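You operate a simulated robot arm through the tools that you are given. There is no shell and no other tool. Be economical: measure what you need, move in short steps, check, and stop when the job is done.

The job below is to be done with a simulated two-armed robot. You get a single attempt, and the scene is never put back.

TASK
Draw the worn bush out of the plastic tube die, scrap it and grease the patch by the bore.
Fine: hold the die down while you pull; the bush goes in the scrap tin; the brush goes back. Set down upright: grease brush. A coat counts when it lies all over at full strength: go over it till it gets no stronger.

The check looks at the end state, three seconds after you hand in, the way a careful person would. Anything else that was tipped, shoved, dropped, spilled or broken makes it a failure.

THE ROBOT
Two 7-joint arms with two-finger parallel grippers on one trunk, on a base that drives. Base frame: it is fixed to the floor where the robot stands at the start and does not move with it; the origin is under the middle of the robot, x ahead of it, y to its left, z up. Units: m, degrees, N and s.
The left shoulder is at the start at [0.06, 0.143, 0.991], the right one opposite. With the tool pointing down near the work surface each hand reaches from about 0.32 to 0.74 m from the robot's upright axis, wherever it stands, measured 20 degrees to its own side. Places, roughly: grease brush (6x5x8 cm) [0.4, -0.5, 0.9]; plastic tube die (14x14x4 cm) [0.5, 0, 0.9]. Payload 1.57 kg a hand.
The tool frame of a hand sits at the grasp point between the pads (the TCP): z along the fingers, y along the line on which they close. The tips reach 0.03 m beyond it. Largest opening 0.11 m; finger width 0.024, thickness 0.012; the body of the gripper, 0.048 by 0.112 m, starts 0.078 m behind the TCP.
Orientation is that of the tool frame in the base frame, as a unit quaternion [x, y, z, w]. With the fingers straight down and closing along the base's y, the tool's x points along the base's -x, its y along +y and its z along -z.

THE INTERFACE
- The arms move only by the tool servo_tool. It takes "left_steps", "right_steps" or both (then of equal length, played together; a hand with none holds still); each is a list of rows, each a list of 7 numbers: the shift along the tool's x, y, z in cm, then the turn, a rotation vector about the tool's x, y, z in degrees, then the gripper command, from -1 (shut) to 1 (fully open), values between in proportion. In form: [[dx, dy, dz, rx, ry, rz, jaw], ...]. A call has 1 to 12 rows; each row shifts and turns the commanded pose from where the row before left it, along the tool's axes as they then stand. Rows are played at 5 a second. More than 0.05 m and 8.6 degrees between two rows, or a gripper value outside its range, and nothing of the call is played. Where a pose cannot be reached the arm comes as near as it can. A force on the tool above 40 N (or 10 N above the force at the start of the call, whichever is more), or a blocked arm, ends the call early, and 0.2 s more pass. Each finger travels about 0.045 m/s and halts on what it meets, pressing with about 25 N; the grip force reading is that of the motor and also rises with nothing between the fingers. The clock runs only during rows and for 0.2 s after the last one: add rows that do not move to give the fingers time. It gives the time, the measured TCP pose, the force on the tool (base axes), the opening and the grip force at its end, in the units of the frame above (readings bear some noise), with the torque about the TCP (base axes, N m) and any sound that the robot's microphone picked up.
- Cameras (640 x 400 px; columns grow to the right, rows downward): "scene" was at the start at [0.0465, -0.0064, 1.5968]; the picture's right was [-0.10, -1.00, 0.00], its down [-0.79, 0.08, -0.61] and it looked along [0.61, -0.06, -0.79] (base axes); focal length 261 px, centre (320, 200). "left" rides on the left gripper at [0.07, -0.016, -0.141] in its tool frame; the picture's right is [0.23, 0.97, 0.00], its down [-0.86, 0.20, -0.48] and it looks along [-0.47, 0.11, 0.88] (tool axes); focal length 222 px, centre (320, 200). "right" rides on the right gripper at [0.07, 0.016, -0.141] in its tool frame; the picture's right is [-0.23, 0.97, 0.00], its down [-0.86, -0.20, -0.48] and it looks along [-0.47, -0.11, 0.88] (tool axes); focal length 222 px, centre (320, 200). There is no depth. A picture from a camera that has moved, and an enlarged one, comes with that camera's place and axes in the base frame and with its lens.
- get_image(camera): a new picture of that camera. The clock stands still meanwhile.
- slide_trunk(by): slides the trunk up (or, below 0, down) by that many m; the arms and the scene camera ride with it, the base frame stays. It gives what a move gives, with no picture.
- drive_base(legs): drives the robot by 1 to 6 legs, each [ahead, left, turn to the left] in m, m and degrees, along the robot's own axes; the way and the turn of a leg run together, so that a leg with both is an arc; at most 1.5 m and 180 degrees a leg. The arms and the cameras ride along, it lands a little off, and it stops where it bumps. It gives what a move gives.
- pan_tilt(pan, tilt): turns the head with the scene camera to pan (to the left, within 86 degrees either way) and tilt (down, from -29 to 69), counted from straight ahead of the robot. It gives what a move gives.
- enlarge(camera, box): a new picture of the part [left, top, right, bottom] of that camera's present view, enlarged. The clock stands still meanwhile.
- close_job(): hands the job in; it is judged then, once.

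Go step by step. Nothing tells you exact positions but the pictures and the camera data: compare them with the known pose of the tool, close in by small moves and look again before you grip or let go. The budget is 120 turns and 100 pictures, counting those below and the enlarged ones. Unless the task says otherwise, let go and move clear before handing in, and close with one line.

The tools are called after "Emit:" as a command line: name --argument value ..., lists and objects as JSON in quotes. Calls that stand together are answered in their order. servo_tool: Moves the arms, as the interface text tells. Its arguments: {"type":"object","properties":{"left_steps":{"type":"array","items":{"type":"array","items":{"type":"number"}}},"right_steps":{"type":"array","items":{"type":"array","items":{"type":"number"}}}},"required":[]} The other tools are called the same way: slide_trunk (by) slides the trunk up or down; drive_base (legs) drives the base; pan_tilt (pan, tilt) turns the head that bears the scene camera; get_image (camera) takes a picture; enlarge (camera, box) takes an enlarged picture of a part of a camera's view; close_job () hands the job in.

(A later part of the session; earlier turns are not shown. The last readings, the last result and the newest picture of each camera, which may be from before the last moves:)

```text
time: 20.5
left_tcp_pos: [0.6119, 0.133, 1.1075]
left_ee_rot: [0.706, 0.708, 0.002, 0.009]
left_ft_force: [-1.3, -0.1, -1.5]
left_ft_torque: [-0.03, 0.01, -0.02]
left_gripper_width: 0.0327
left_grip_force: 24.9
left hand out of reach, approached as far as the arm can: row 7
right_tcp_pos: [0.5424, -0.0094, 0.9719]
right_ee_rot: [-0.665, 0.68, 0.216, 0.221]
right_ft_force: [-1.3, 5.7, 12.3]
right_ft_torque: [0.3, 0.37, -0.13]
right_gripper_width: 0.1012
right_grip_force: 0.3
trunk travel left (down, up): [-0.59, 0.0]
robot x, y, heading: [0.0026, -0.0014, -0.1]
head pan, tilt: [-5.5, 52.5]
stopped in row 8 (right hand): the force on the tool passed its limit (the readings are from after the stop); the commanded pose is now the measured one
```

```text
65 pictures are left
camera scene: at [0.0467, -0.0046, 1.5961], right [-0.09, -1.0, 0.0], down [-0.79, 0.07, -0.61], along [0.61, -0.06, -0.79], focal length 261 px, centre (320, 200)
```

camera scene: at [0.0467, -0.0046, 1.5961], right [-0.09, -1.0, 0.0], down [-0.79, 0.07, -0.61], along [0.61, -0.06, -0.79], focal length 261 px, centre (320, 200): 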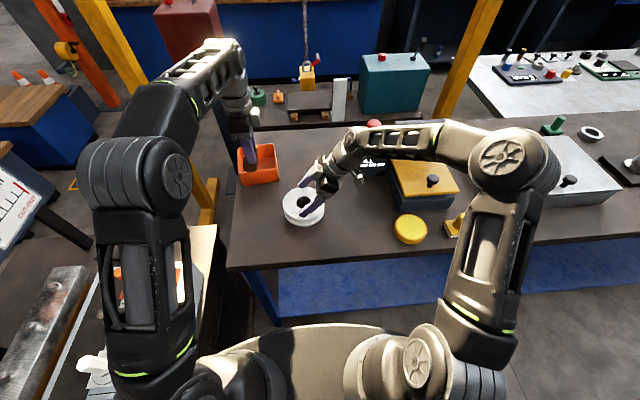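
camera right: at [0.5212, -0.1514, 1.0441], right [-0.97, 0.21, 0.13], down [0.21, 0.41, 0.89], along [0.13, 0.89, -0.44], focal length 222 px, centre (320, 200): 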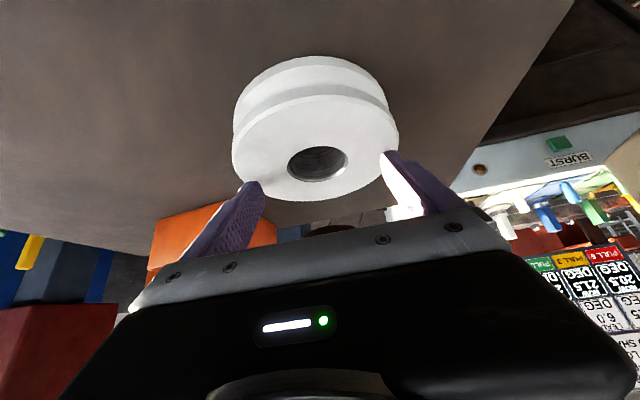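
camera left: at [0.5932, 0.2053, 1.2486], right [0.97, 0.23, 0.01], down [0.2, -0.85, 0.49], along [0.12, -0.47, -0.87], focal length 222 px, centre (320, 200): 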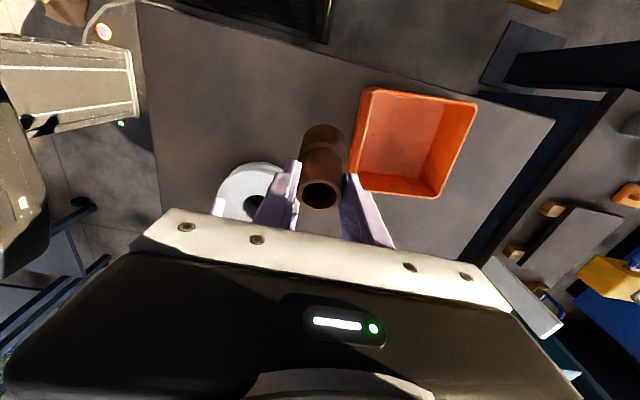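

The left hand can't reach further while vertical at this height. I'll withdraw the right hand from the die and tilt the left hand so the bush points outward over the tin.

Emit:
servo_tool --left_steps '[[0, 0, 0, 0, 0, 0, -1], [0, 0, 0, 0, 0, 0, -1], [0, 0, 0, -7.5, 0, 0, -1], [0, 0, 0, -7.5, 0, 0, -1], [0, 0, 0, -7.5, 0, 0, -1], [0, 0, 0, -7.5, 0, 0, -1], [0, 0, 0, 0, 0, 0, -1]]' --right_steps '[[-0.9, 0, -1.2, 0, 0, 0, 0.82], [-1.2, 0, -1.6, 0, 0, 0, 0.82], [0, 0, -4, 0, 0, 0, 0.82], [0, 0, -4, 0, 0, 0, 0.82], [0, 0, -4, 0, 0, 0, 0.82], [0, 0, 0, 0, 0, 0, 0.82], [0, 0, 0, 0, 0, 0, 0.82]]'

Emit:
get_image --camera "left"

Emit:
get_image --camera "scene"

```text
time: 22.1
left_tcp_pos: [0.6115, 0.132, 1.1084]
left_ee_rot: [0.68, 0.683, 0.186, 0.192]
left_ft_force: [0.9, 0.4, -0.7]
left_ft_torque: [0.02, 0.04, -0.01]
left_gripper_width: 0.0327
left_grip_force: 25.1
right_tcp_pos: [0.5397, -0.0818, 1.1025]
right_ee_rot: [-0.664, 0.681, 0.216, 0.22]
right_ft_force: [0.1, -0.5, 0.2]
right_ft_torque: [-0.03, -0.03, -0.01]
right_gripper_width: 0.1
right_grip_force: 0.0
trunk travel left (down, up): [-0.59, 0.0]
robot x, y, heading: [-0.0001, 0.0028, 0.0]
head pan, tilt: [-5.5, 52.5]
```

```text
64 pictures are left
camera left: at [0.5254, 0.2026, 1.2211], right [0.84, 0.23, 0.5], down [-0.07, -0.85, 0.52], along [0.54, -0.47, -0.69], focal length 222 px, centre (320, 200)
```

left: 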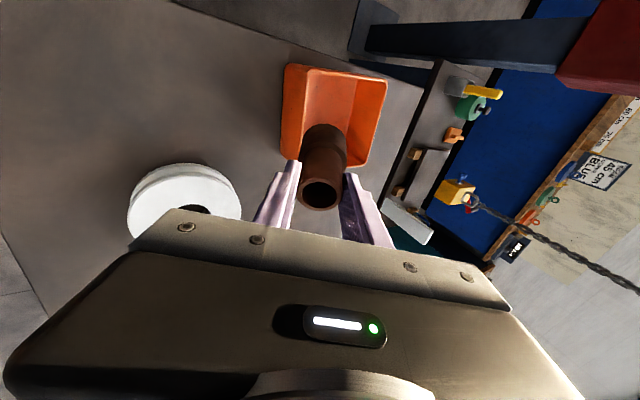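

```text
63 pictures are left
camera scene: at [0.0469, -0.0067, 1.5967], right [-0.09, -1.0, 0.0], down [-0.79, 0.07, -0.61], along [0.61, -0.06, -0.79], focal length 261 px, centre (320, 200)
```

scene: 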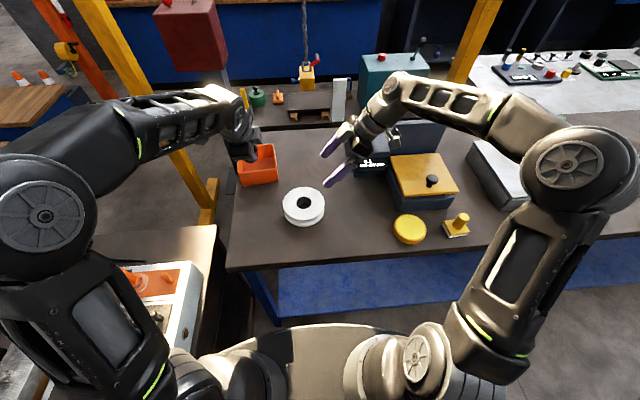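

The die is where it was, with an empty bore. I'll move the bush diagonally down over the tin.

Emit:
servo_tool --left_steps '[[0.6, 1.6, 3, 0, 0, 0, -1], [0.6, 1.5, 3.2, 0, 0, 0, -1], [0.6, 0, 3.2, 0, 0, 0, -1], [0, 0, 0, 0, 0, 0, -1]]'

Emit:
get_image --camera "left"

Emit:
enlarge --camera "scene" --box '[200, 120, 320, 220]'

```text
time: 23.1
left_tcp_pos: [0.6846, 0.1518, 1.0428]
left_ee_rot: [0.68, 0.683, 0.184, 0.191]
left_ft_force: [-0.5, 0.3, -1.1]
left_ft_torque: [-0.01, -0.02, 0.0]
left_gripper_width: 0.0325
left_grip_force: 25.4
right_tcp_pos: [0.54, -0.083, 1.1037]
right_ee_rot: [-0.664, 0.681, 0.215, 0.221]
right_ft_force: [0.6, 0.1, -0.7]
right_ft_torque: [0.01, -0.04, -0.02]
right_gripper_width: 0.1004
right_grip_force: 0.0
trunk travel left (down, up): [-0.59, 0.0]
robot x, y, heading: [0.0005, -0.0005, 0.1]
head pan, tilt: [-5.5, 52.5]
```

```text
62 pictures are left
camera left: at [0.5991, 0.2221, 1.1548], right [0.84, 0.23, 0.5], down [-0.07, -0.85, 0.52], along [0.54, -0.47, -0.69], focal length 222 px, centre (320, 200)
```

left: 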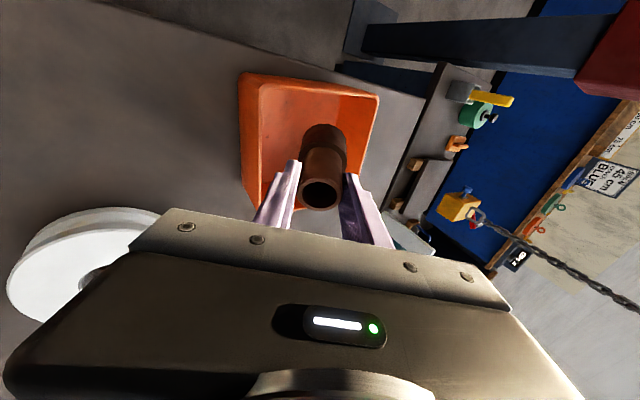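

```text
4.00 times, centred on (260, 170) of scene
camera zoom: at [0.0462, -0.0067, 1.5968], right [-0.09, -1.0, 0.0], down [-0.79, 0.07, -0.61], along [0.61, -0.06, -0.79], focal length 1044 px, centre (560, 320)
```

zoom: 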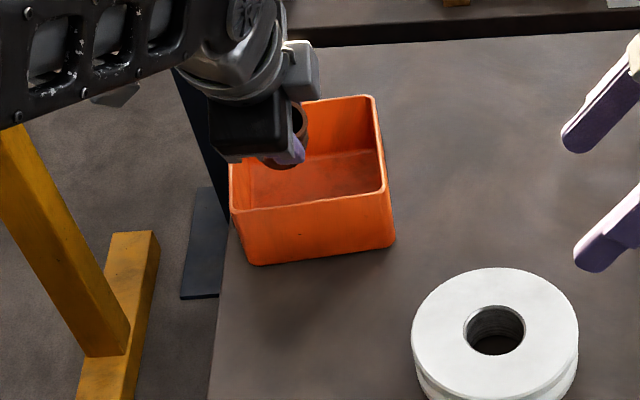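

The tin spans about x 0.68–0.82 with its rim at z ≈ 0.967, and the bush hangs inside its outline. I'll move a little further in and down.

Emit:
servo_tool --left_steps '[[0, 0.6, 2, 0, 0, 0, -1], [0, 0.5, 2, 0, 0, 0, -1], [0, 0, 0, 0, 0, 0, -1]]'

Emit:
get_image --camera "left"

Emit:
enlarge --camera "scene" --box '[200, 120, 320, 220]'

```text
time: 23.9
left_tcp_pos: [0.716, 0.1507, 1.0155]
left_ee_rot: [0.68, 0.684, 0.186, 0.191]
left_ft_force: [0.0, -0.7, -1.6]
left_ft_torque: [-0.01, 0.03, 0.01]
left_gripper_width: 0.0326
left_grip_force: 24.5
right_tcp_pos: [0.5388, -0.0821, 1.1026]
right_ee_rot: [-0.665, 0.681, 0.215, 0.22]
right_ft_force: [-0.4, 0.1, -0.6]
right_ft_torque: [0.0, 0.0, -0.04]
right_gripper_width: 0.1001
right_grip_force: 0.1
trunk travel left (down, up): [-0.59, 0.0]
robot x, y, heading: [0.0028, 0.0037, 0.1]
head pan, tilt: [-5.5, 52.5]
```

```text
60 pictures are left
camera left: at [0.6302, 0.2215, 1.1269], right [0.84, 0.23, 0.5], down [-0.07, -0.85, 0.52], along [0.54, -0.47, -0.69], focal length 222 px, centre (320, 200)
```

left: 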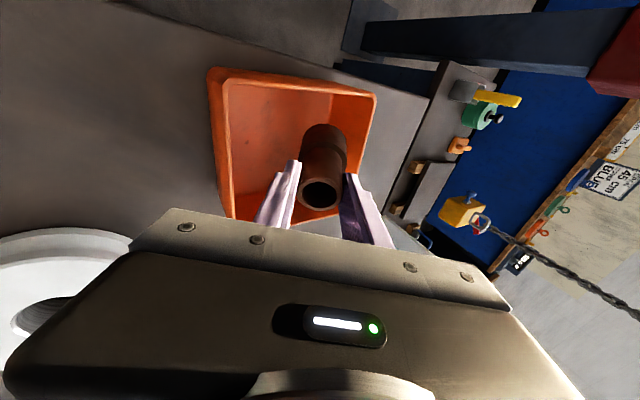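

```text
4.00 times, centred on (260, 170) of scene
camera zoom: at [0.0465, -0.0066, 1.5968], right [-0.09, -1.0, 0.0], down [-0.79, 0.07, -0.61], along [0.61, -0.06, -0.79], focal length 1044 px, centre (560, 320)
```

zoom: 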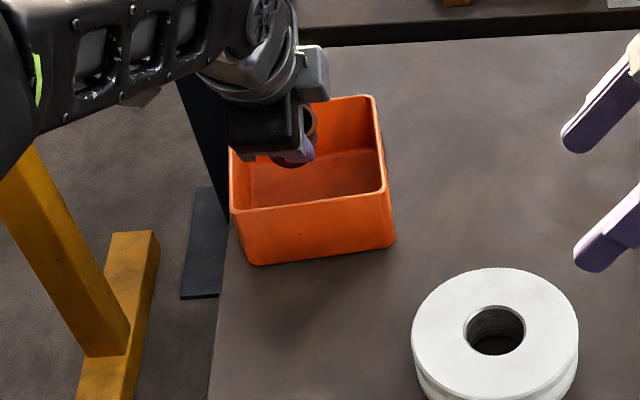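

The bush hangs well inside the tin. I'll lower it 1 cm more and open to let it go.

Emit:
servo_tool --left_steps '[[0, 0, 1.2, 0, 0, 0, -1], [0, 0, 0, 0, 0, 0, -1], [0, 0, 0, 0, 0, 0, 0], [0, 0, 0, 0, 0, 0, 0], [0, 0, 0, 0, 0, 0, 0]]'

Emit:
get_image --camera "left"

```text
time: 25.1
left_tcp_pos: [0.7209, 0.1499, 1.0057]
left_ee_rot: [0.68, 0.683, 0.185, 0.191]
left_ft_force: [-0.1, -0.8, -0.2]
left_ft_torque: [0.0, 0.02, 0.0]
left_gripper_width: 0.0547
left_grip_force: 0.0
right_tcp_pos: [0.5399, -0.0815, 1.1029]
right_ee_rot: [-0.664, 0.681, 0.216, 0.221]
right_ft_force: [0.0, -0.3, -0.4]
right_ft_torque: [-0.01, -0.01, 0.01]
right_gripper_width: 0.1001
right_grip_force: 0.1
trunk travel left (down, up): [-0.59, 0.0]
robot x, y, heading: [0.0004, -0.0001, -0.1]
head pan, tilt: [-5.5, 52.5]
```

```text
58 pictures are left
camera left: at [0.6357, 0.2209, 1.1177], right [0.84, 0.23, 0.5], down [-0.07, -0.85, 0.52], along [0.54, -0.47, -0.69], focal length 222 px, centre (320, 200)
```

left: 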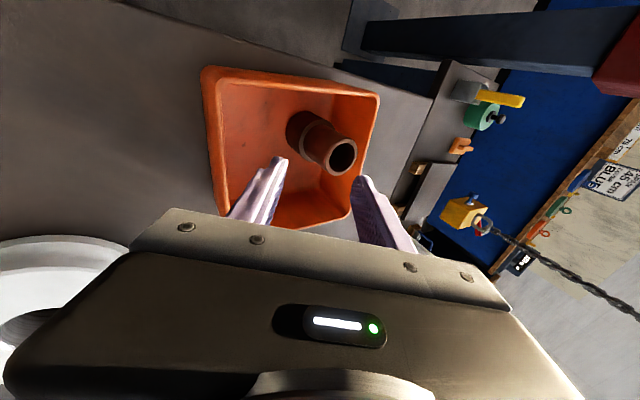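

The bush lies in the tin. I'll back the left hand out and look closely at the die for the patch, and at the yellow dish and brush.

Emit:
servo_tool --left_steps '[[0, 0, -3, 0, 0, 0, 0], [0, 0, -4, 0, 0, 0, 0], [0, 0, -4, 0, 0, 0, 0], [1, 0, -4, 0, 0, 0, 0], [2, -3, -3, 0, 0, 0, 0], [0, 0, 0, 0, 0, 0, 0]]'

Emit:
enlarge --camera "scene" --box '[275, 175, 335, 235]'

Emit:
enlarge --camera "scene" --box '[380, 190, 490, 260]'

Emit:
enlarge --camera "scene" --box '[220, 130, 300, 200]'

```text
time: 26.5
left_tcp_pos: [0.607, 0.1792, 1.1444]
left_ee_rot: [0.68, 0.684, 0.185, 0.19]
left_ft_force: [1.5, 0.0, -0.3]
left_ft_torque: [0.02, 0.0, 0.0]
left_gripper_width: 0.0551
left_grip_force: 0.0
right_tcp_pos: [0.5406, -0.0831, 1.1018]
right_ee_rot: [-0.664, 0.681, 0.216, 0.221]
right_ft_force: [0.0, -0.4, 0.0]
right_ft_torque: [0.01, -0.03, 0.0]
right_gripper_width: 0.1003
right_grip_force: 0.0
trunk travel left (down, up): [-0.59, 0.0]
robot x, y, heading: [-0.0011, -0.0003, 0.2]
head pan, tilt: [-5.5, 52.5]
```

```text
6.67 times, centred on (305, 205) of scene
camera zoom: at [0.048, -0.0071, 1.5967], right [-0.09, -1.0, 0.0], down [-0.79, 0.07, -0.61], along [0.61, -0.06, -0.79], focal length 1740 px, centre (420, 167)
```

zoom: 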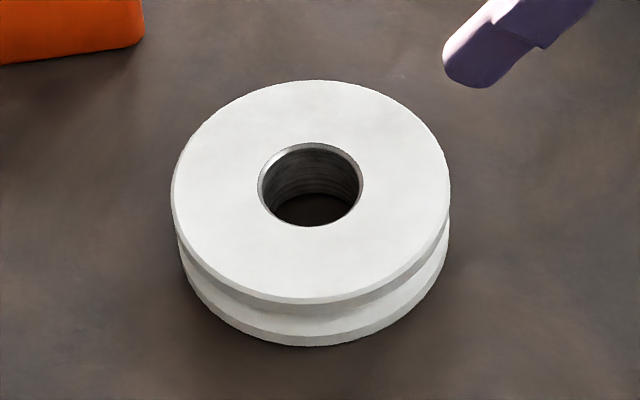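

```text
5.71 times, centred on (435, 225) of scene
camera zoom: at [0.048, -0.0071, 1.5967], right [-0.09, -1.0, 0.0], down [-0.79, 0.07, -0.61], along [0.61, -0.06, -0.79], focal length 1492 px, centre (-337, 57)
```

zoom: 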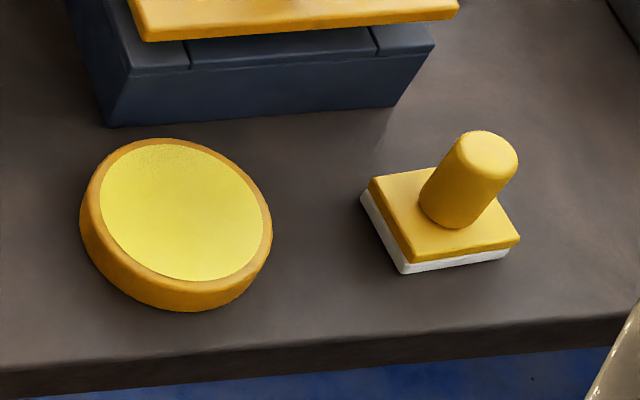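

```text
5.71 times, centred on (260, 165) of scene
camera zoom: at [0.048, -0.0071, 1.5967], right [-0.09, -1.0, 0.0], down [-0.79, 0.07, -0.61], along [0.61, -0.06, -0.79], focal length 1492 px, centre (663, 400)
```

zoom: 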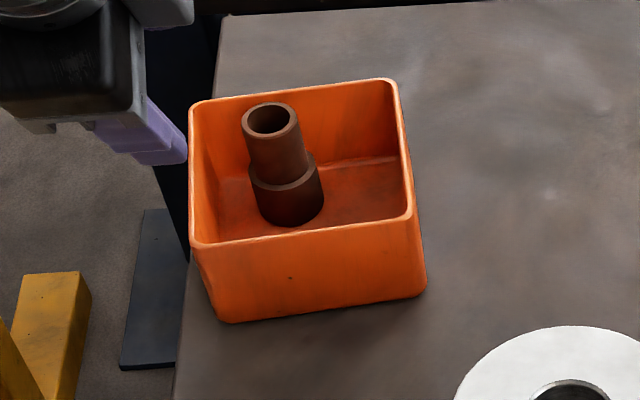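

The bush stands upright in the tin. No patch is marked on the die in this view, so I'll check it with both hand cameras.

Emit:
get_image --camera "right"

Emit:
get_image --camera "left"

```text
54 pictures are left
camera right: at [0.5223, -0.222, 1.1751], right [-0.97, 0.21, 0.13], down [0.21, 0.41, 0.89], along [0.13, 0.89, -0.44], focal length 222 px, centre (320, 200)
```

right: 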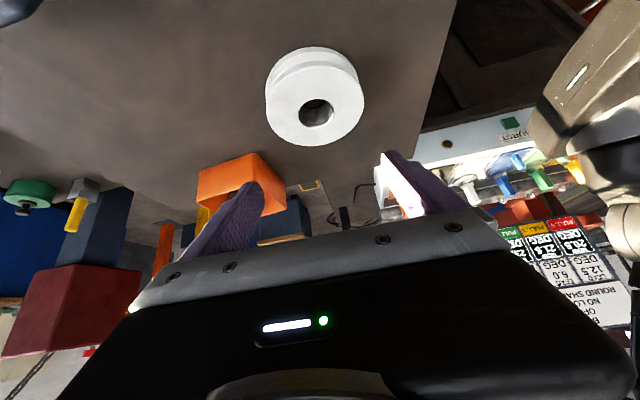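

```text
53 pictures are left
camera left: at [0.5208, 0.2507, 1.2568], right [0.84, 0.23, 0.5], down [-0.07, -0.85, 0.52], along [0.54, -0.47, -0.7], focal length 222 px, centre (320, 200)
```

left: 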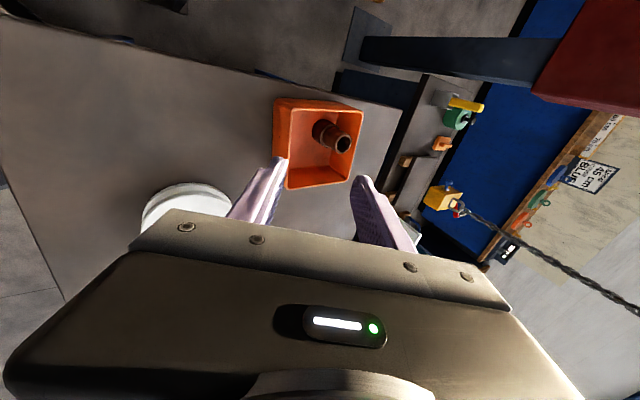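

Emit:
enlarge --camera "right" --box '[255, 40, 375, 155]'

```text
3.48 times, centred on (315, 98) of right
camera zoom: at [0.5223, -0.222, 1.1751], right [-0.97, 0.21, 0.13], down [0.21, 0.41, 0.89], along [0.13, 0.89, -0.44], focal length 773 px, centre (337, 556)
```

zoom: 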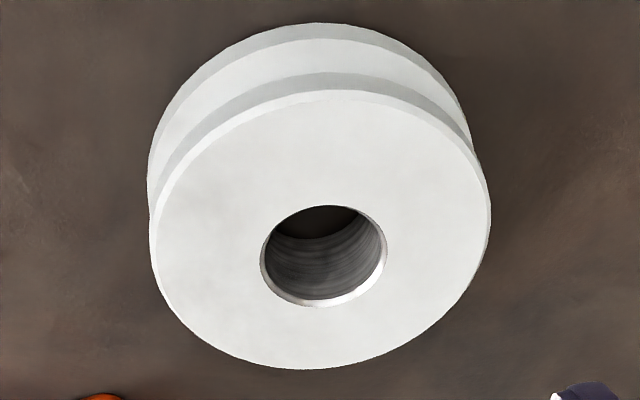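

No mark shows on the die face, so I expect the coat to become visible as I grease around the bore. Next I'll take the brush with the right hand, straightening it and moving toward the brush.

Emit:
servo_tool --right_steps '[[1.1, 2.4, -2.5, 0, 0, 0, 0], [1.1, 2.4, -2.5, 0, 0, 0, 0], [1.1, 2.4, -2.5, 0, 0, 0, 0], [1.1, 2.4, -2.5, 0, 0, 0, 0], [1.1, 2.4, -2.5, 0, 0, 0, 0], [0, 0, 0, 0, 7.2, 0, 0], [0, 0, 0, 0, 7.2, 0, 0], [0, 0, 0, 0, 7.2, 0, 0], [0, 0, 0, 0, 7.2, 0, 0], [0, 0, 0, 0, 7.2, 0, 0], [0, 0, 0, 0, 0, 0, 0]]'

```text
time: 28.9
left_tcp_pos: [0.6054, 0.1792, 1.1448]
left_ee_rot: [0.681, 0.683, 0.185, 0.191]
left_ft_force: [0.1, -0.1, 0.4]
left_ft_torque: [0.02, 0.01, 0.01]
left_gripper_width: 0.0553
left_grip_force: 0.1
right_tcp_pos: [0.4177, -0.1974, 1.172]
right_ee_rot: [-0.699, 0.715, -0.002, 0.0]
right_ft_force: [-1.2, -0.1, 0.8]
right_ft_torque: [-0.01, 0.01, 0.04]
right_gripper_width: 0.055
right_grip_force: 0.1
trunk travel left (down, up): [-0.59, 0.0]
robot x, y, heading: [-0.0012, -0.0018, -0.2]
head pan, tilt: [-5.5, 52.5]
```

The right hand is vertical again. I'll slide it over the brush.

Emit:
servo_tool --right_steps '[[4.3, -0.1, 0, 0, 0, 0, 0.1], [4.3, -0.1, 0, 0, 0, 0, 0.1], [4.3, -0.1, 0, 0, 0, 0, 0.1], [4.3, -0.1, 0, 0, 0, 0, 0.1], [4.3, -0.1, 0, 0, 0, 0, 0.1], [4.3, -0.1, 0, 0, 0, 0, 0.1], [0, 0, 4, 0, 0, 0, 0.1], [0, 0, 4, 0, 0, 0, 0.1], [0, 0, 0, 0, 0, 0, 0.1]]'

Emit:
get_image --camera "right"

Emit:
enlarge --camera "scene" --box '[370, 170, 500, 260]'

```text
time: 30.9
left_tcp_pos: [0.6057, 0.1773, 1.1448]
left_ee_rot: [0.681, 0.683, 0.186, 0.19]
left_ft_force: [0.3, -0.2, 1.0]
left_ft_torque: [0.05, -0.01, 0.01]
left_gripper_width: 0.0553
left_grip_force: 0.1
right_tcp_pos: [0.4184, -0.4574, 1.1502]
right_ee_rot: [-0.699, 0.715, -0.006, 0.0]
right_ft_force: [0.7, -0.7, -0.3]
right_ft_torque: [0.04, 0.02, 0.0]
right_gripper_width: 0.0604
right_grip_force: 0.0
right hand out of reach, approached as far as the arm can: row 7, 8
trunk travel left (down, up): [-0.59, 0.0]
robot x, y, heading: [0.0019, -0.001, 0.3]
head pan, tilt: [-5.5, 52.5]
```

```text
51 pictures are left
camera right: at [0.4005, -0.5254, 1.2917], right [-0.97, 0.25, -0.01], down [0.22, 0.85, 0.47], along [0.13, 0.46, -0.88], focal length 222 px, centre (320, 200)
```

right: 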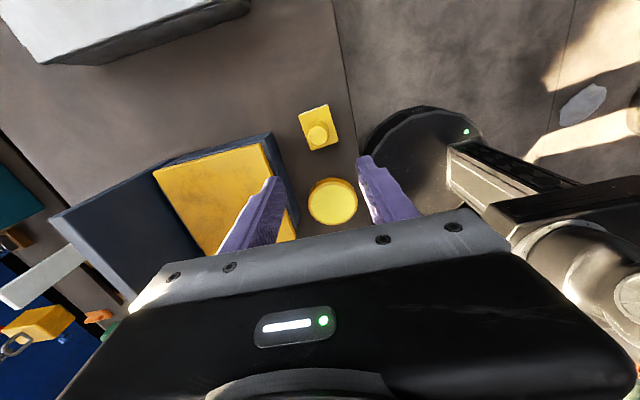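

```text
4.44 times, centred on (435, 215) of scene
camera zoom: at [0.0466, -0.0097, 1.5967], right [-0.09, -1.0, 0.0], down [-0.79, 0.08, -0.61], along [0.61, -0.06, -0.79], focal length 1160 px, centre (-191, 133)
```

zoom: 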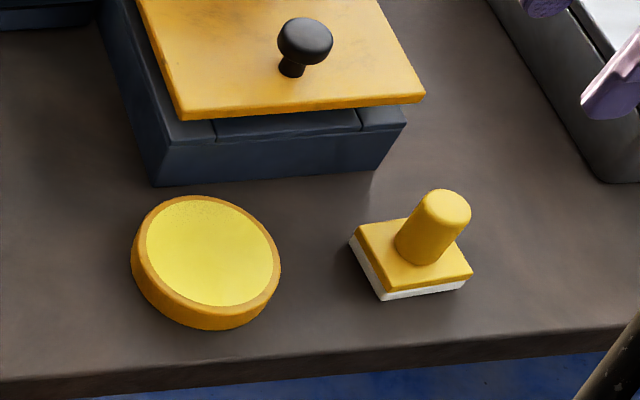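

The right hand can't go lower here with the wrist turned, so I'll turn it back to its natural orientation closing along y.

Emit:
servo_tool --right_steps '[[0, 0, 0, 0, 0, 8.3, 0.1], [0, 0, 0, 0, 0, 8.3, 0.1], [0, 0, 0, 0, 0, 8.3, 0.1], [0, 0, 0, 0, 0, 8.3, 0.1], [0, 0, 0, 0, 0, 8.3, 0.1], [0, 0, 0, 0, 0, 8.3, 0.1], [0, 0, 0, 0, 0, 8.3, 0.1], [0, 0, 0, 0, 0, 8.3, 0.1], [0, 0, 0, 0, 0, 0, 0.1]]'

Emit:
get_image --camera "right"

```text
time: 32.9
left_tcp_pos: [0.6069, 0.1802, 1.1454]
left_ee_rot: [0.68, 0.683, 0.184, 0.191]
left_ft_force: [0.1, -1.0, 0.0]
left_ft_torque: [0.02, 0.02, 0.0]
left_gripper_width: 0.0551
left_grip_force: 0.0
right_tcp_pos: [0.4204, -0.4544, 1.1518]
right_ee_rot: [-0.192, 0.981, -0.001, -0.001]
right_ft_force: [-0.3, 0.8, 0.2]
right_ft_torque: [0.0, 0.01, 0.0]
right_gripper_width: 0.0606
right_grip_force: 0.0
right hand out of reach, approached as far as the arm can: row 1
trunk travel left (down, up): [-0.59, 0.0]
robot x, y, heading: [-0.0033, 0.0014, 0.1]
head pan, tilt: [-5.5, 52.5]
```

```text
49 pictures are left
camera right: at [0.3506, -0.4659, 1.2924], right [-0.16, 0.99, 0.0], down [0.87, 0.14, 0.48], along [0.47, 0.07, -0.88], focal length 222 px, centre (320, 200)
```

right: 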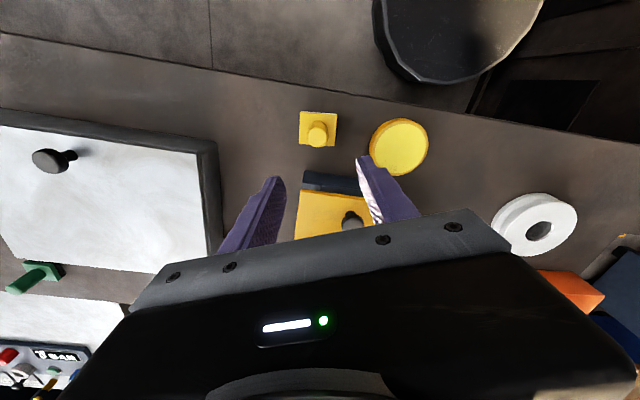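

There's room now and the brush is nearly under the hand. I'll come down with small corrections and look again.

Emit:
servo_tool --right_steps '[[0, 0, 3, 0, 0, 0, 0.1], [0, 0, 3, 0, 0, 0, 0.1], [0, 0, 3, 0, 0, 0, 0.1], [0, 0, 1.5, 0, 0, 0, 0.1], [0, 0, 0, 0, 0, 0, 0.1]]'

Emit:
get_image --camera "right"

Emit:
enlarge --camera "scene" --box '[390, 170, 510, 260]'

```text
time: 34.1
left_tcp_pos: [0.6052, 0.1805, 1.1457]
left_ee_rot: [0.681, 0.683, 0.185, 0.191]
left_ft_force: [-0.7, 0.4, 0.1]
left_ft_torque: [0.0, 0.01, 0.0]
left_gripper_width: 0.0548
left_grip_force: 0.1
right_tcp_pos: [0.4186, -0.4542, 1.0483]
right_ee_rot: [-0.192, 0.981, 0.0, 0.0]
right_ft_force: [-0.4, -1.3, 0.4]
right_ft_torque: [0.0, -0.02, -0.01]
right_gripper_width: 0.0603
right_grip_force: 0.2
trunk travel left (down, up): [-0.59, 0.0]
robot x, y, heading: [-0.0004, 0.0023, 0.1]
head pan, tilt: [-5.5, 52.5]
```

```text
48 pictures are left
camera right: at [0.3498, -0.4662, 1.1879], right [-0.16, 0.99, 0.0], down [0.87, 0.14, 0.48], along [0.47, 0.07, -0.88], focal length 222 px, centre (320, 200)
```

right: 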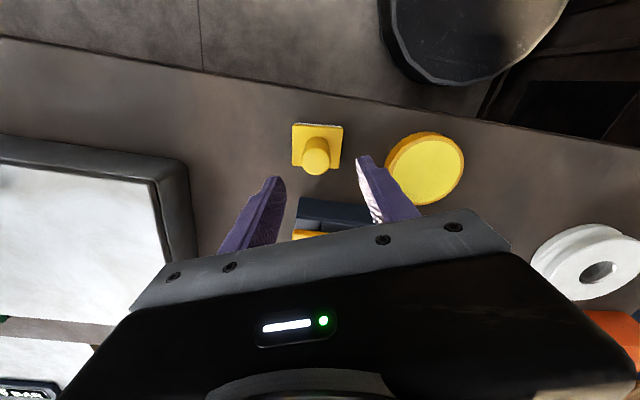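

```text
4.44 times, centred on (450, 215) of scene
camera zoom: at [0.0466, -0.0066, 1.5968], right [-0.09, -1.0, 0.0], down [-0.79, 0.07, -0.61], along [0.61, -0.06, -0.79], focal length 1160 px, centre (-258, 133)
```

zoom: 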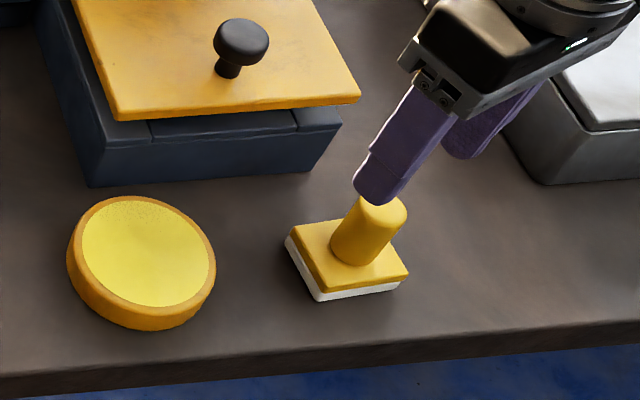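

Brush centre is at about (0.4195, -0.460). I'll shift 6 mm, lower around the handle and grip it.

Emit:
servo_tool --right_steps '[[0.14, -0.6, 1.5, 0, 0, 0, 0.1], [0, 0, 2.5, 0, 0, 0, 0.1], [0, 0, 2.5, 0, 0, 0, 0.1], [0, 0, 1.5, 0, 0, 0, 0.1], [0, 0, 0, 0, 0, 0, 0.1]]'

Emit:
get_image --camera "right"

Emit:
enlarge --camera "scene" --box '[410, 190, 490, 250]'

```text
time: 35.3
left_tcp_pos: [0.6064, 0.1809, 1.1448]
left_ee_rot: [0.68, 0.683, 0.185, 0.19]
left_ft_force: [0.0, 0.5, 0.0]
left_ft_torque: [-0.04, 0.0, -0.04]
left_gripper_width: 0.0552
left_grip_force: 0.1
right_tcp_pos: [0.4218, -0.461, 0.9666]
right_ee_rot: [-0.193, 0.981, -0.001, 0.0]
right_ft_force: [-0.1, -0.3, -0.9]
right_ft_torque: [0.0, 0.03, 0.01]
right_gripper_width: 0.0604
right_grip_force: 0.1
trunk travel left (down, up): [-0.59, 0.0]
robot x, y, heading: [0.0013, 0.0014, -0.0]
head pan, tilt: [-5.5, 52.5]
```

```text
46 pictures are left
camera right: at [0.352, -0.4725, 1.1077], right [-0.16, 0.99, 0.0], down [0.87, 0.14, 0.48], along [0.47, 0.07, -0.88], focal length 222 px, centre (320, 200)
```

right: 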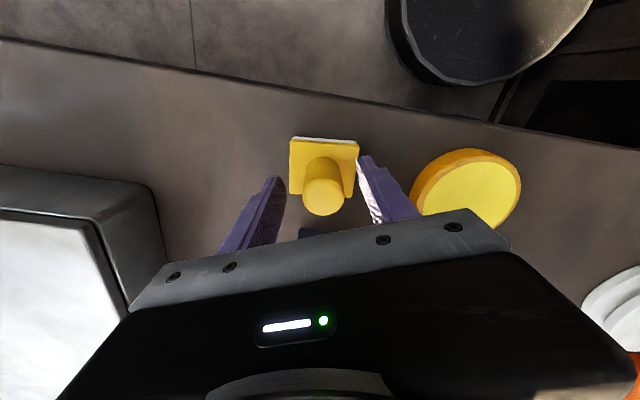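

```text
6.67 times, centred on (450, 220) of scene
camera zoom: at [0.0465, -0.0065, 1.5968], right [-0.09, -1.0, 0.0], down [-0.79, 0.07, -0.61], along [0.61, -0.06, -0.79], focal length 1740 px, centre (-547, 67)
```

zoom: 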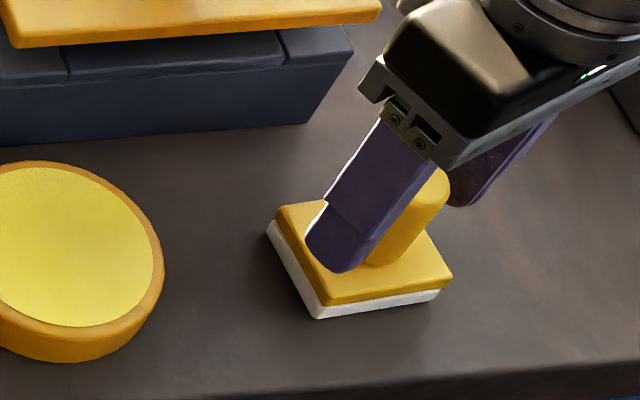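

The handle sits between the fingers, so I'll close on it.

Emit:
servo_tool --right_steps '[[0, 0, 0, 0, 0, 0, -0.3], [0, 0, 0, 0, 0, 0, -0.7], [0, 0, 0, 0, 0, 0, -1], [0, 0, 0, 0, 0, 0, -1]]'

Emit:
enlarge --camera "scene" --box '[410, 190, 490, 250]'

```text
time: 36.3
left_tcp_pos: [0.6059, 0.1803, 1.1451]
left_ee_rot: [0.68, 0.684, 0.185, 0.19]
left_ft_force: [-0.2, 0.5, 0.6]
left_ft_torque: [0.02, 0.0, -0.01]
left_gripper_width: 0.055
left_grip_force: 0.2
right_tcp_pos: [0.4217, -0.4606, 0.9677]
right_ee_rot: [-0.193, 0.981, -0.001, -0.001]
right_ft_force: [-0.5, 0.2, 1.1]
right_ft_torque: [0.02, 0.03, -0.04]
right_gripper_width: 0.0282
right_grip_force: 25.2
trunk travel left (down, up): [-0.59, 0.0]
robot x, y, heading: [0.0008, -0.0004, 0.1]
head pan, tilt: [-5.5, 52.5]
```

```text
6.67 times, centred on (450, 220) of scene
camera zoom: at [0.0466, -0.0065, 1.5968], right [-0.09, -1.0, 0.0], down [-0.79, 0.07, -0.61], along [0.61, -0.06, -0.79], focal length 1740 px, centre (-547, 67)
```

zoom: 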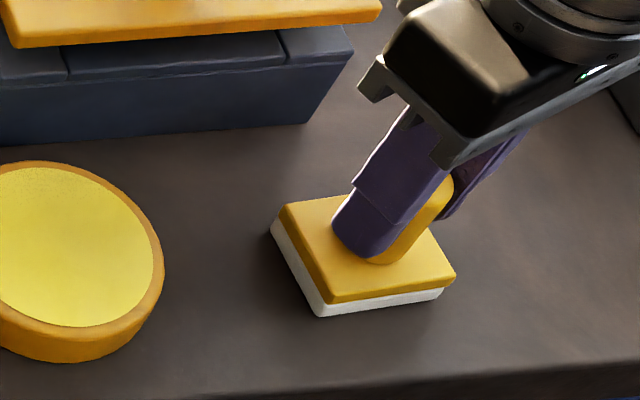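

The brush is gripped at 28 mm. I'll lift it and carry it over the yellow grease dish at about (0.43, -0.321).

Emit:
servo_tool --right_steps '[[0, 0, -2, 0, 0, 0, -1], [0, 0, -4, 0, 0, 0, -1], [-2, 4.2, 0, 0, 0, 0, -1], [-2, 4.2, 0, 0, 0, 0, -1], [-2, 4.2, 0, 0, 0, 0, -1], [0, 0, 0, 0, 0, 0, -1]]'

Emit:
get_image --camera "right"

Emit:
enlarge --camera "scene" --box '[350, 170, 470, 260]'

```text
time: 37.7
left_tcp_pos: [0.6063, 0.1798, 1.1452]
left_ee_rot: [0.68, 0.683, 0.185, 0.191]
left_ft_force: [0.4, 0.5, 1.0]
left_ft_torque: [0.02, -0.01, 0.01]
left_gripper_width: 0.0551
left_grip_force: 0.1
right_tcp_pos: [0.4263, -0.3216, 1.0246]
right_ee_rot: [-0.192, 0.981, -0.002, 0.0]
right_ft_force: [0.4, -0.7, -1.3]
right_ft_torque: [0.05, -0.02, -0.04]
right_gripper_width: 0.0278
right_grip_force: 24.8
trunk travel left (down, up): [-0.59, 0.0]
robot x, y, heading: [-0.0, -0.0047, 0.1]
head pan, tilt: [-5.5, 52.5]
```

```text
43 pictures are left
camera right: at [0.3568, -0.3331, 1.1652], right [-0.16, 0.99, 0.0], down [0.87, 0.14, 0.48], along [0.47, 0.07, -0.88], focal length 222 px, centre (320, 200)
```

right: 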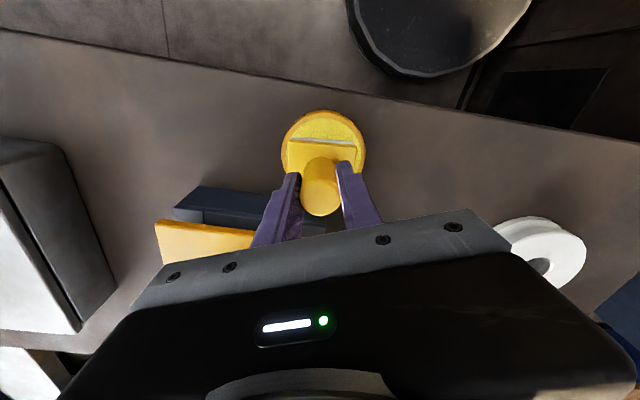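

```text
4.44 times, centred on (410, 215) of scene
camera zoom: at [0.0466, -0.0073, 1.5968], right [-0.09, -1.0, 0.0], down [-0.79, 0.07, -0.61], along [0.61, -0.06, -0.79], focal length 1160 px, centre (-80, 133)
```

zoom: 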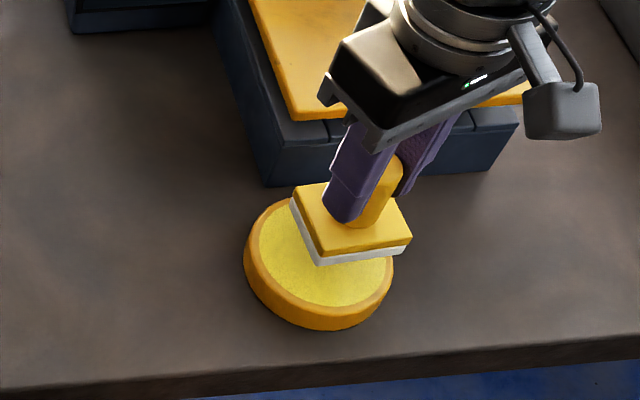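

The pad is above the centre of the dish. I'll lower it gently until the grease is touched.

Emit:
servo_tool --right_steps '[[-0.2, 0.1, 1.5, 0, 0, 0, -1], [0, 0, 1, 0, 0, 0, -1], [0, 0, 0.4, 0, 0, 0, -1], [0, 0, 0.3, 0, 0, 0, -1], [0, 0, 0, 0, 0, 0, -1]]'

Emit:
enlarge --camera "scene" --box '[370, 180, 450, 250]'

```text
time: 38.9
left_tcp_pos: [0.6066, 0.1808, 1.1456]
left_ee_rot: [0.68, 0.683, 0.185, 0.191]
left_ft_force: [0.5, -1.0, -0.2]
left_ft_torque: [0.02, -0.02, 0.01]
left_gripper_width: 0.0549
left_grip_force: 0.0
right_tcp_pos: [0.4305, -0.3201, 0.9935]
right_ee_rot: [-0.193, 0.981, -0.001, -0.001]
right_ft_force: [0.1, 0.6, -0.7]
right_ft_torque: [0.02, -0.04, -0.02]
right_gripper_width: 0.0281
right_grip_force: 25.0
trunk travel left (down, up): [-0.59, 0.0]
robot x, y, heading: [0.0026, 0.0002, 0.0]
head pan, tilt: [-5.5, 52.5]
```

```text
5.71 times, centred on (410, 215) of scene
camera zoom: at [0.0467, -0.0066, 1.5967], right [-0.09, -1.0, 0.0], down [-0.79, 0.07, -0.61], along [0.61, -0.06, -0.79], focal length 1492 px, centre (-194, 114)
```

zoom: 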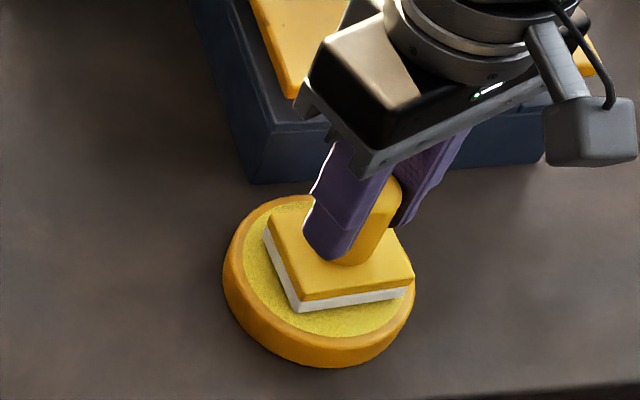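

No contact yet, so I'll keep going in 2–3 mm steps.

Emit:
servo_tool --right_steps '[[0, 0, 0.3, 0, 0, 0, -1], [0, 0, 0.2, 0, 0, 0, -1], [0, 0, 0, 0, 0, 0, -1]]'

```text
time: 39.7
left_tcp_pos: [0.6053, 0.181, 1.1462]
left_ee_rot: [0.68, 0.683, 0.184, 0.191]
left_ft_force: [0.3, 0.1, 0.6]
left_ft_torque: [-0.02, -0.04, -0.04]
left_gripper_width: 0.0548
left_grip_force: 0.1
right_tcp_pos: [0.4306, -0.321, 0.9898]
right_ee_rot: [-0.192, 0.981, -0.001, 0.001]
right_ft_force: [0.1, -1.9, 12.2]
right_ft_torque: [0.05, 0.3, 0.01]
right_gripper_width: 0.0283
right_grip_force: 25.1
trunk travel left (down, up): [-0.59, 0.0]
robot x, y, heading: [-0.0, 0.0001, -0.1]
head pan, tilt: [-5.5, 52.5]
```

The pad is touching the grease at 12 N. I'll hold it briefly, lift, and carry it toward the die's right side.

Emit:
servo_tool --right_steps '[[0, 0, 0, 0, 0, 0, -1], [0, 0, 0, 0, 0, 0, -1], [0, 0, 0, 0, 0, 0, -1], [0, 0, -2, 0, 0, 0, -1], [0, 0, -4, 0, 0, 0, -1], [-2.91, 3.07, 0, 0, 0, 0, -1], [-2.91, 3.07, 0, 0, 0, 0, -1], [-2.91, 3.07, 0, 0, 0, 0, -1], [-2.91, 3.07, 0, 0, 0, 0, -1], [-2.91, 3.07, 0, 0, 0, 0, -1], [0, 0, 0, 0, 0, 0, -1]]'

Emit:
enlarge --camera "scene" --box '[270, 160, 400, 250]'

Emit:
get_image --camera "right"

```text
time: 42.1
left_tcp_pos: [0.6059, 0.1806, 1.1446]
left_ee_rot: [0.68, 0.684, 0.186, 0.19]
left_ft_force: [-0.4, -0.1, 0.4]
left_ft_torque: [0.04, 0.0, -0.02]
left_gripper_width: 0.0552
left_grip_force: 0.0
right_tcp_pos: [0.5045, -0.1228, 1.049]
right_ee_rot: [-0.193, 0.981, -0.001, 0.0]
right_ft_force: [0.3, 1.2, -0.6]
right_ft_torque: [0.01, 0.0, -0.02]
right_gripper_width: 0.0281
right_grip_force: 25.6
trunk travel left (down, up): [-0.59, 0.0]
robot x, y, heading: [-0.0013, -0.0002, -0.0]
head pan, tilt: [-5.5, 52.5]
```

```text
4.44 times, centred on (335, 205) of scene
camera zoom: at [0.0462, -0.0073, 1.5968], right [-0.09, -1.0, 0.0], down [-0.79, 0.07, -0.61], along [0.61, -0.06, -0.79], focal length 1160 px, centre (253, 178)
```

zoom: 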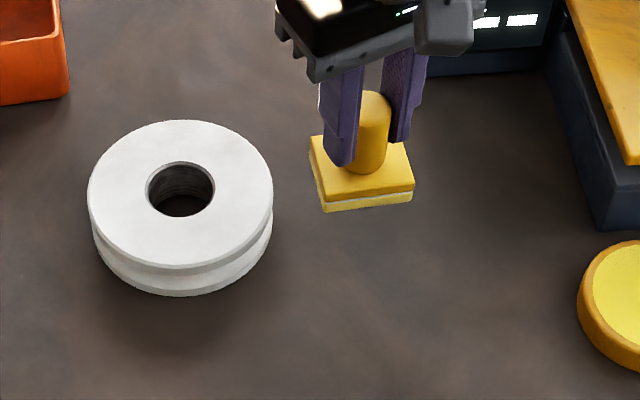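

```text
39 pictures are left
camera right: at [0.4353, -0.134, 1.1894], right [-0.16, 0.99, 0.0], down [0.87, 0.14, 0.48], along [0.47, 0.07, -0.88], focal length 222 px, centre (320, 200)
```

right: 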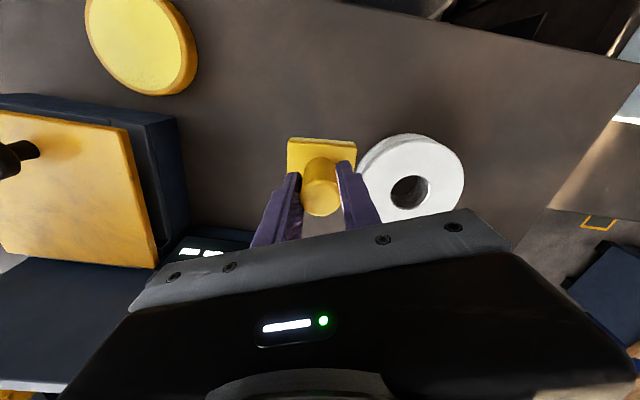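

The pad picked up grease, since its sole is now yellow. I'll bring it over the die's right side at about (0.540, -0.046) and lower it.

Emit:
servo_tool --right_steps '[[-3.1, 2.9, 0, 0, 0, 0, -1], [-3.1, 2.9, 0, 0, 0, 0, -1], [0, 0, 2, 0, 0, 0, -1], [0, 0, 1.2, 0, 0, 0, -1], [0, 0, 0.4, 0, 0, 0, -1], [0, 0, 0.3, 0, 0, 0, -1], [0, 0, 0, 0, 0, 0, -1]]'

Emit:
enlarge --camera "scene" --box '[270, 160, 370, 240]'

```text
time: 43.7
left_tcp_pos: [0.605, 0.1804, 1.1455]
left_ee_rot: [0.68, 0.683, 0.185, 0.191]
left_ft_force: [-0.1, 0.1, 0.0]
left_ft_torque: [-0.03, 0.0, 0.01]
left_gripper_width: 0.0547
left_grip_force: 0.0
right_tcp_pos: [0.5414, -0.0465, 1.01]
right_ee_rot: [-0.192, 0.981, -0.001, 0.0]
right_ft_force: [0.0, -0.4, -1.0]
right_ft_torque: [0.04, 0.01, 0.03]
right_gripper_width: 0.028
right_grip_force: 25.4
trunk travel left (down, up): [-0.59, 0.0]
robot x, y, heading: [-0.0005, -0.0017, 0.3]
head pan, tilt: [-5.5, 52.5]
```

```text
5.00 times, centred on (320, 200) of scene
camera zoom: at [0.0467, -0.0066, 1.5968], right [-0.09, -1.0, 0.0], down [-0.79, 0.07, -0.61], along [0.61, -0.06, -0.79], focal length 1305 px, centre (320, 200)
```

zoom: 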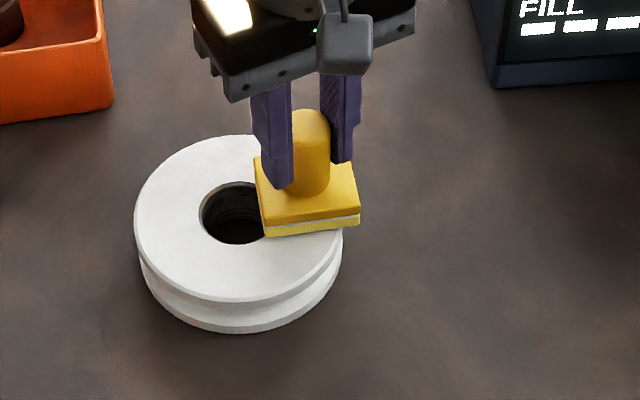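

The pad is just above the face. I'll press lightly and then lift to see whether a coat shows.

Emit:
servo_tool --right_steps '[[0, 0, 0.25, 0, 0, 0, -1], [0, 0, 0.15, 0, 0, 0, -1], [0, 0, 0, 0, 0, 0, -1], [0, 0, 0, 0, 0, 0, -1]]'

```text
time: 44.7
left_tcp_pos: [0.606, 0.1806, 1.1448]
left_ee_rot: [0.681, 0.683, 0.185, 0.19]
left_ft_force: [0.9, -0.1, 0.1]
left_ft_torque: [0.03, 0.03, 0.01]
left_gripper_width: 0.0551
left_grip_force: 0.1
right_tcp_pos: [0.5412, -0.0462, 1.0066]
right_ee_rot: [-0.192, 0.981, -0.001, 0.001]
right_ft_force: [0.4, -0.3, 5.7]
right_ft_torque: [0.19, 0.06, 0.01]
right_gripper_width: 0.0281
right_grip_force: 24.7
trunk travel left (down, up): [-0.59, 0.0]
robot x, y, heading: [-0.0001, 0.0019, -0.2]
head pan, tilt: [-5.5, 52.5]
```

Contact is 5.7 N. I'll lift off and look.

Emit:
servo_tool --right_steps '[[0, 0, 0, 0, 0, 0, -1], [0, 0, -2, 0, 0, 0, -1], [0, 0, -2, 0, 0, 0, -1], [3.2, -3, 0, 0, 0, 0, -1], [0, 0, 0, 0, 0, 0, -1]]'

Emit:
enlarge --camera "scene" --box '[270, 160, 370, 240]'

```text
time: 45.9
left_tcp_pos: [0.6062, 0.1819, 1.1437]
left_ee_rot: [0.68, 0.684, 0.186, 0.19]
left_ft_force: [0.5, 0.8, -0.1]
left_ft_torque: [-0.01, 0.01, 0.01]
left_gripper_width: 0.0552
left_grip_force: 0.0
right_tcp_pos: [0.5243, -0.0854, 1.0451]
right_ee_rot: [-0.193, 0.981, 0.0, -0.001]
right_ft_force: [-0.9, -0.5, -1.6]
right_ft_torque: [-0.03, -0.01, -0.03]
right_gripper_width: 0.0281
right_grip_force: 25.3
trunk travel left (down, up): [-0.59, 0.0]
robot x, y, heading: [-0.001, 0.0009, 0.2]
head pan, tilt: [-5.5, 52.5]
```

```text
5.00 times, centred on (320, 200) of scene
camera zoom: at [0.0476, -0.0053, 1.5967], right [-0.09, -1.0, 0.0], down [-0.79, 0.07, -0.61], along [0.61, -0.06, -0.79], focal length 1305 px, centre (320, 200)
```

zoom: 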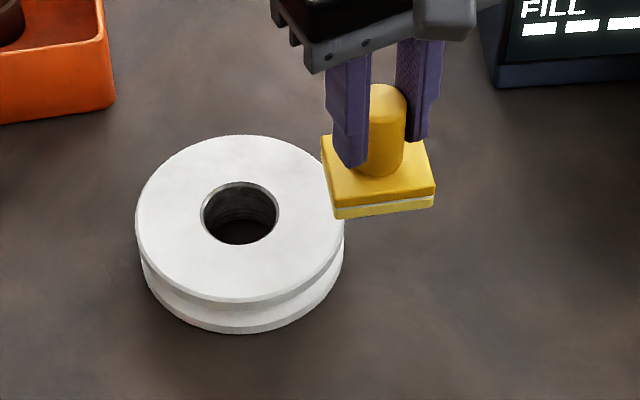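

No coat shows there yet. I'll try the near side with a light stroke.

Emit:
servo_tool --right_steps '[[-0.3, 4.3, 0, 0, 0, 0, -1], [-0.3, 4.3, 0, 0, 0, 0, -1], [0, 0, 2, 0, 0, 0, -1], [0, 0, 1.5, 0, 0, 0, -1], [0, 0, 0.5, 0, 0, 0, -1], [0.3, 0.9, 0, 0, 0, 0, -1], [-0.3, -0.9, 0, 0, 0, 0, -1], [-0.3, -0.9, 0, 0, 0, 0, -1], [0.3, 0.9, 0, 0, 0, 0, -1], [0, 0, 0, 0, 0, 0, -1]]'

Emit:
enlarge --camera "scene" --box '[270, 160, 370, 240]'

```text
time: 48.1
left_tcp_pos: [0.6047, 0.1797, 1.1456]
left_ee_rot: [0.68, 0.684, 0.185, 0.19]
left_ft_force: [0.2, -0.7, 0.2]
left_ft_torque: [-0.03, -0.02, 0.0]
left_gripper_width: 0.0548
left_grip_force: 0.1
right_tcp_pos: [0.4986, -0.0052, 1.0058]
right_ee_rot: [-0.192, 0.981, 0.0, 0.001]
right_ft_force: [4.5, -4.3, 17.3]
right_ft_torque: [-0.08, -0.07, 0.01]
right_gripper_width: 0.0279
right_grip_force: 25.0
trunk travel left (down, up): [-0.59, 0.0]
robot x, y, heading: [-0.0012, 0.002, 0.5]
head pan, tilt: [-5.5, 52.5]
```

```text
5.00 times, centred on (320, 200) of scene
camera zoom: at [0.046, -0.0074, 1.5969], right [-0.09, -1.0, 0.0], down [-0.79, 0.07, -0.61], along [0.61, -0.06, -0.79], focal length 1305 px, centre (320, 200)
```

zoom: 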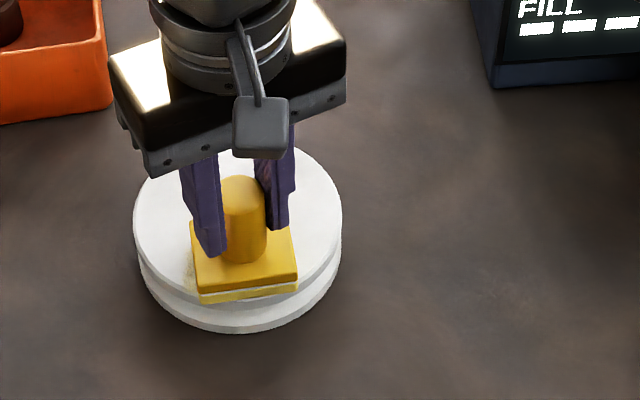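

A yellowish smear shows at the pad's left edge. I'll lift off and look.

Emit:
servo_tool --right_steps '[[0, 0, -2, 0, 0, 0, -1], [0, 0, -2, 0, 0, 0, -1], [1.5, -4.3, 0, 0, 0, 0, -1], [1.5, -4.3, 0, 0, 0, 0, -1], [0, 0, 0, 0, 0, 0, -1]]'

Emit:
enlarge --camera "scene" --box '[275, 175, 335, 235]'

```text
time: 49.3
left_tcp_pos: [0.6059, 0.1814, 1.1444]
left_ee_rot: [0.68, 0.683, 0.184, 0.191]
left_ft_force: [-0.7, 0.2, -0.4]
left_ft_torque: [0.0, 0.02, -0.02]
left_gripper_width: 0.055
left_grip_force: 0.0
right_tcp_pos: [0.5022, -0.0951, 1.0467]
right_ee_rot: [-0.194, 0.981, -0.001, -0.001]
right_ft_force: [-0.2, -0.8, -0.7]
right_ft_torque: [-0.01, 0.0, -0.01]
right_gripper_width: 0.0281
right_grip_force: 24.9
trunk travel left (down, up): [-0.59, 0.0]
robot x, y, heading: [0.0001, 0.0014, -0.0]
head pan, tilt: [-5.5, 52.5]
```

```text
6.67 times, centred on (305, 205) of scene
camera zoom: at [0.0468, -0.006, 1.5967], right [-0.09, -1.0, 0.0], down [-0.79, 0.07, -0.61], along [0.61, -0.06, -0.79], focal length 1740 px, centre (420, 167)
```

zoom: 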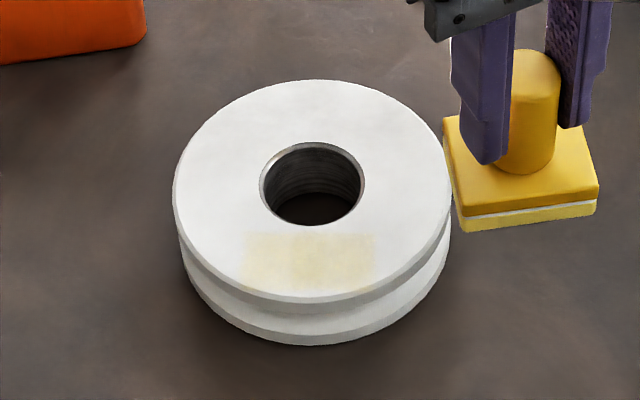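

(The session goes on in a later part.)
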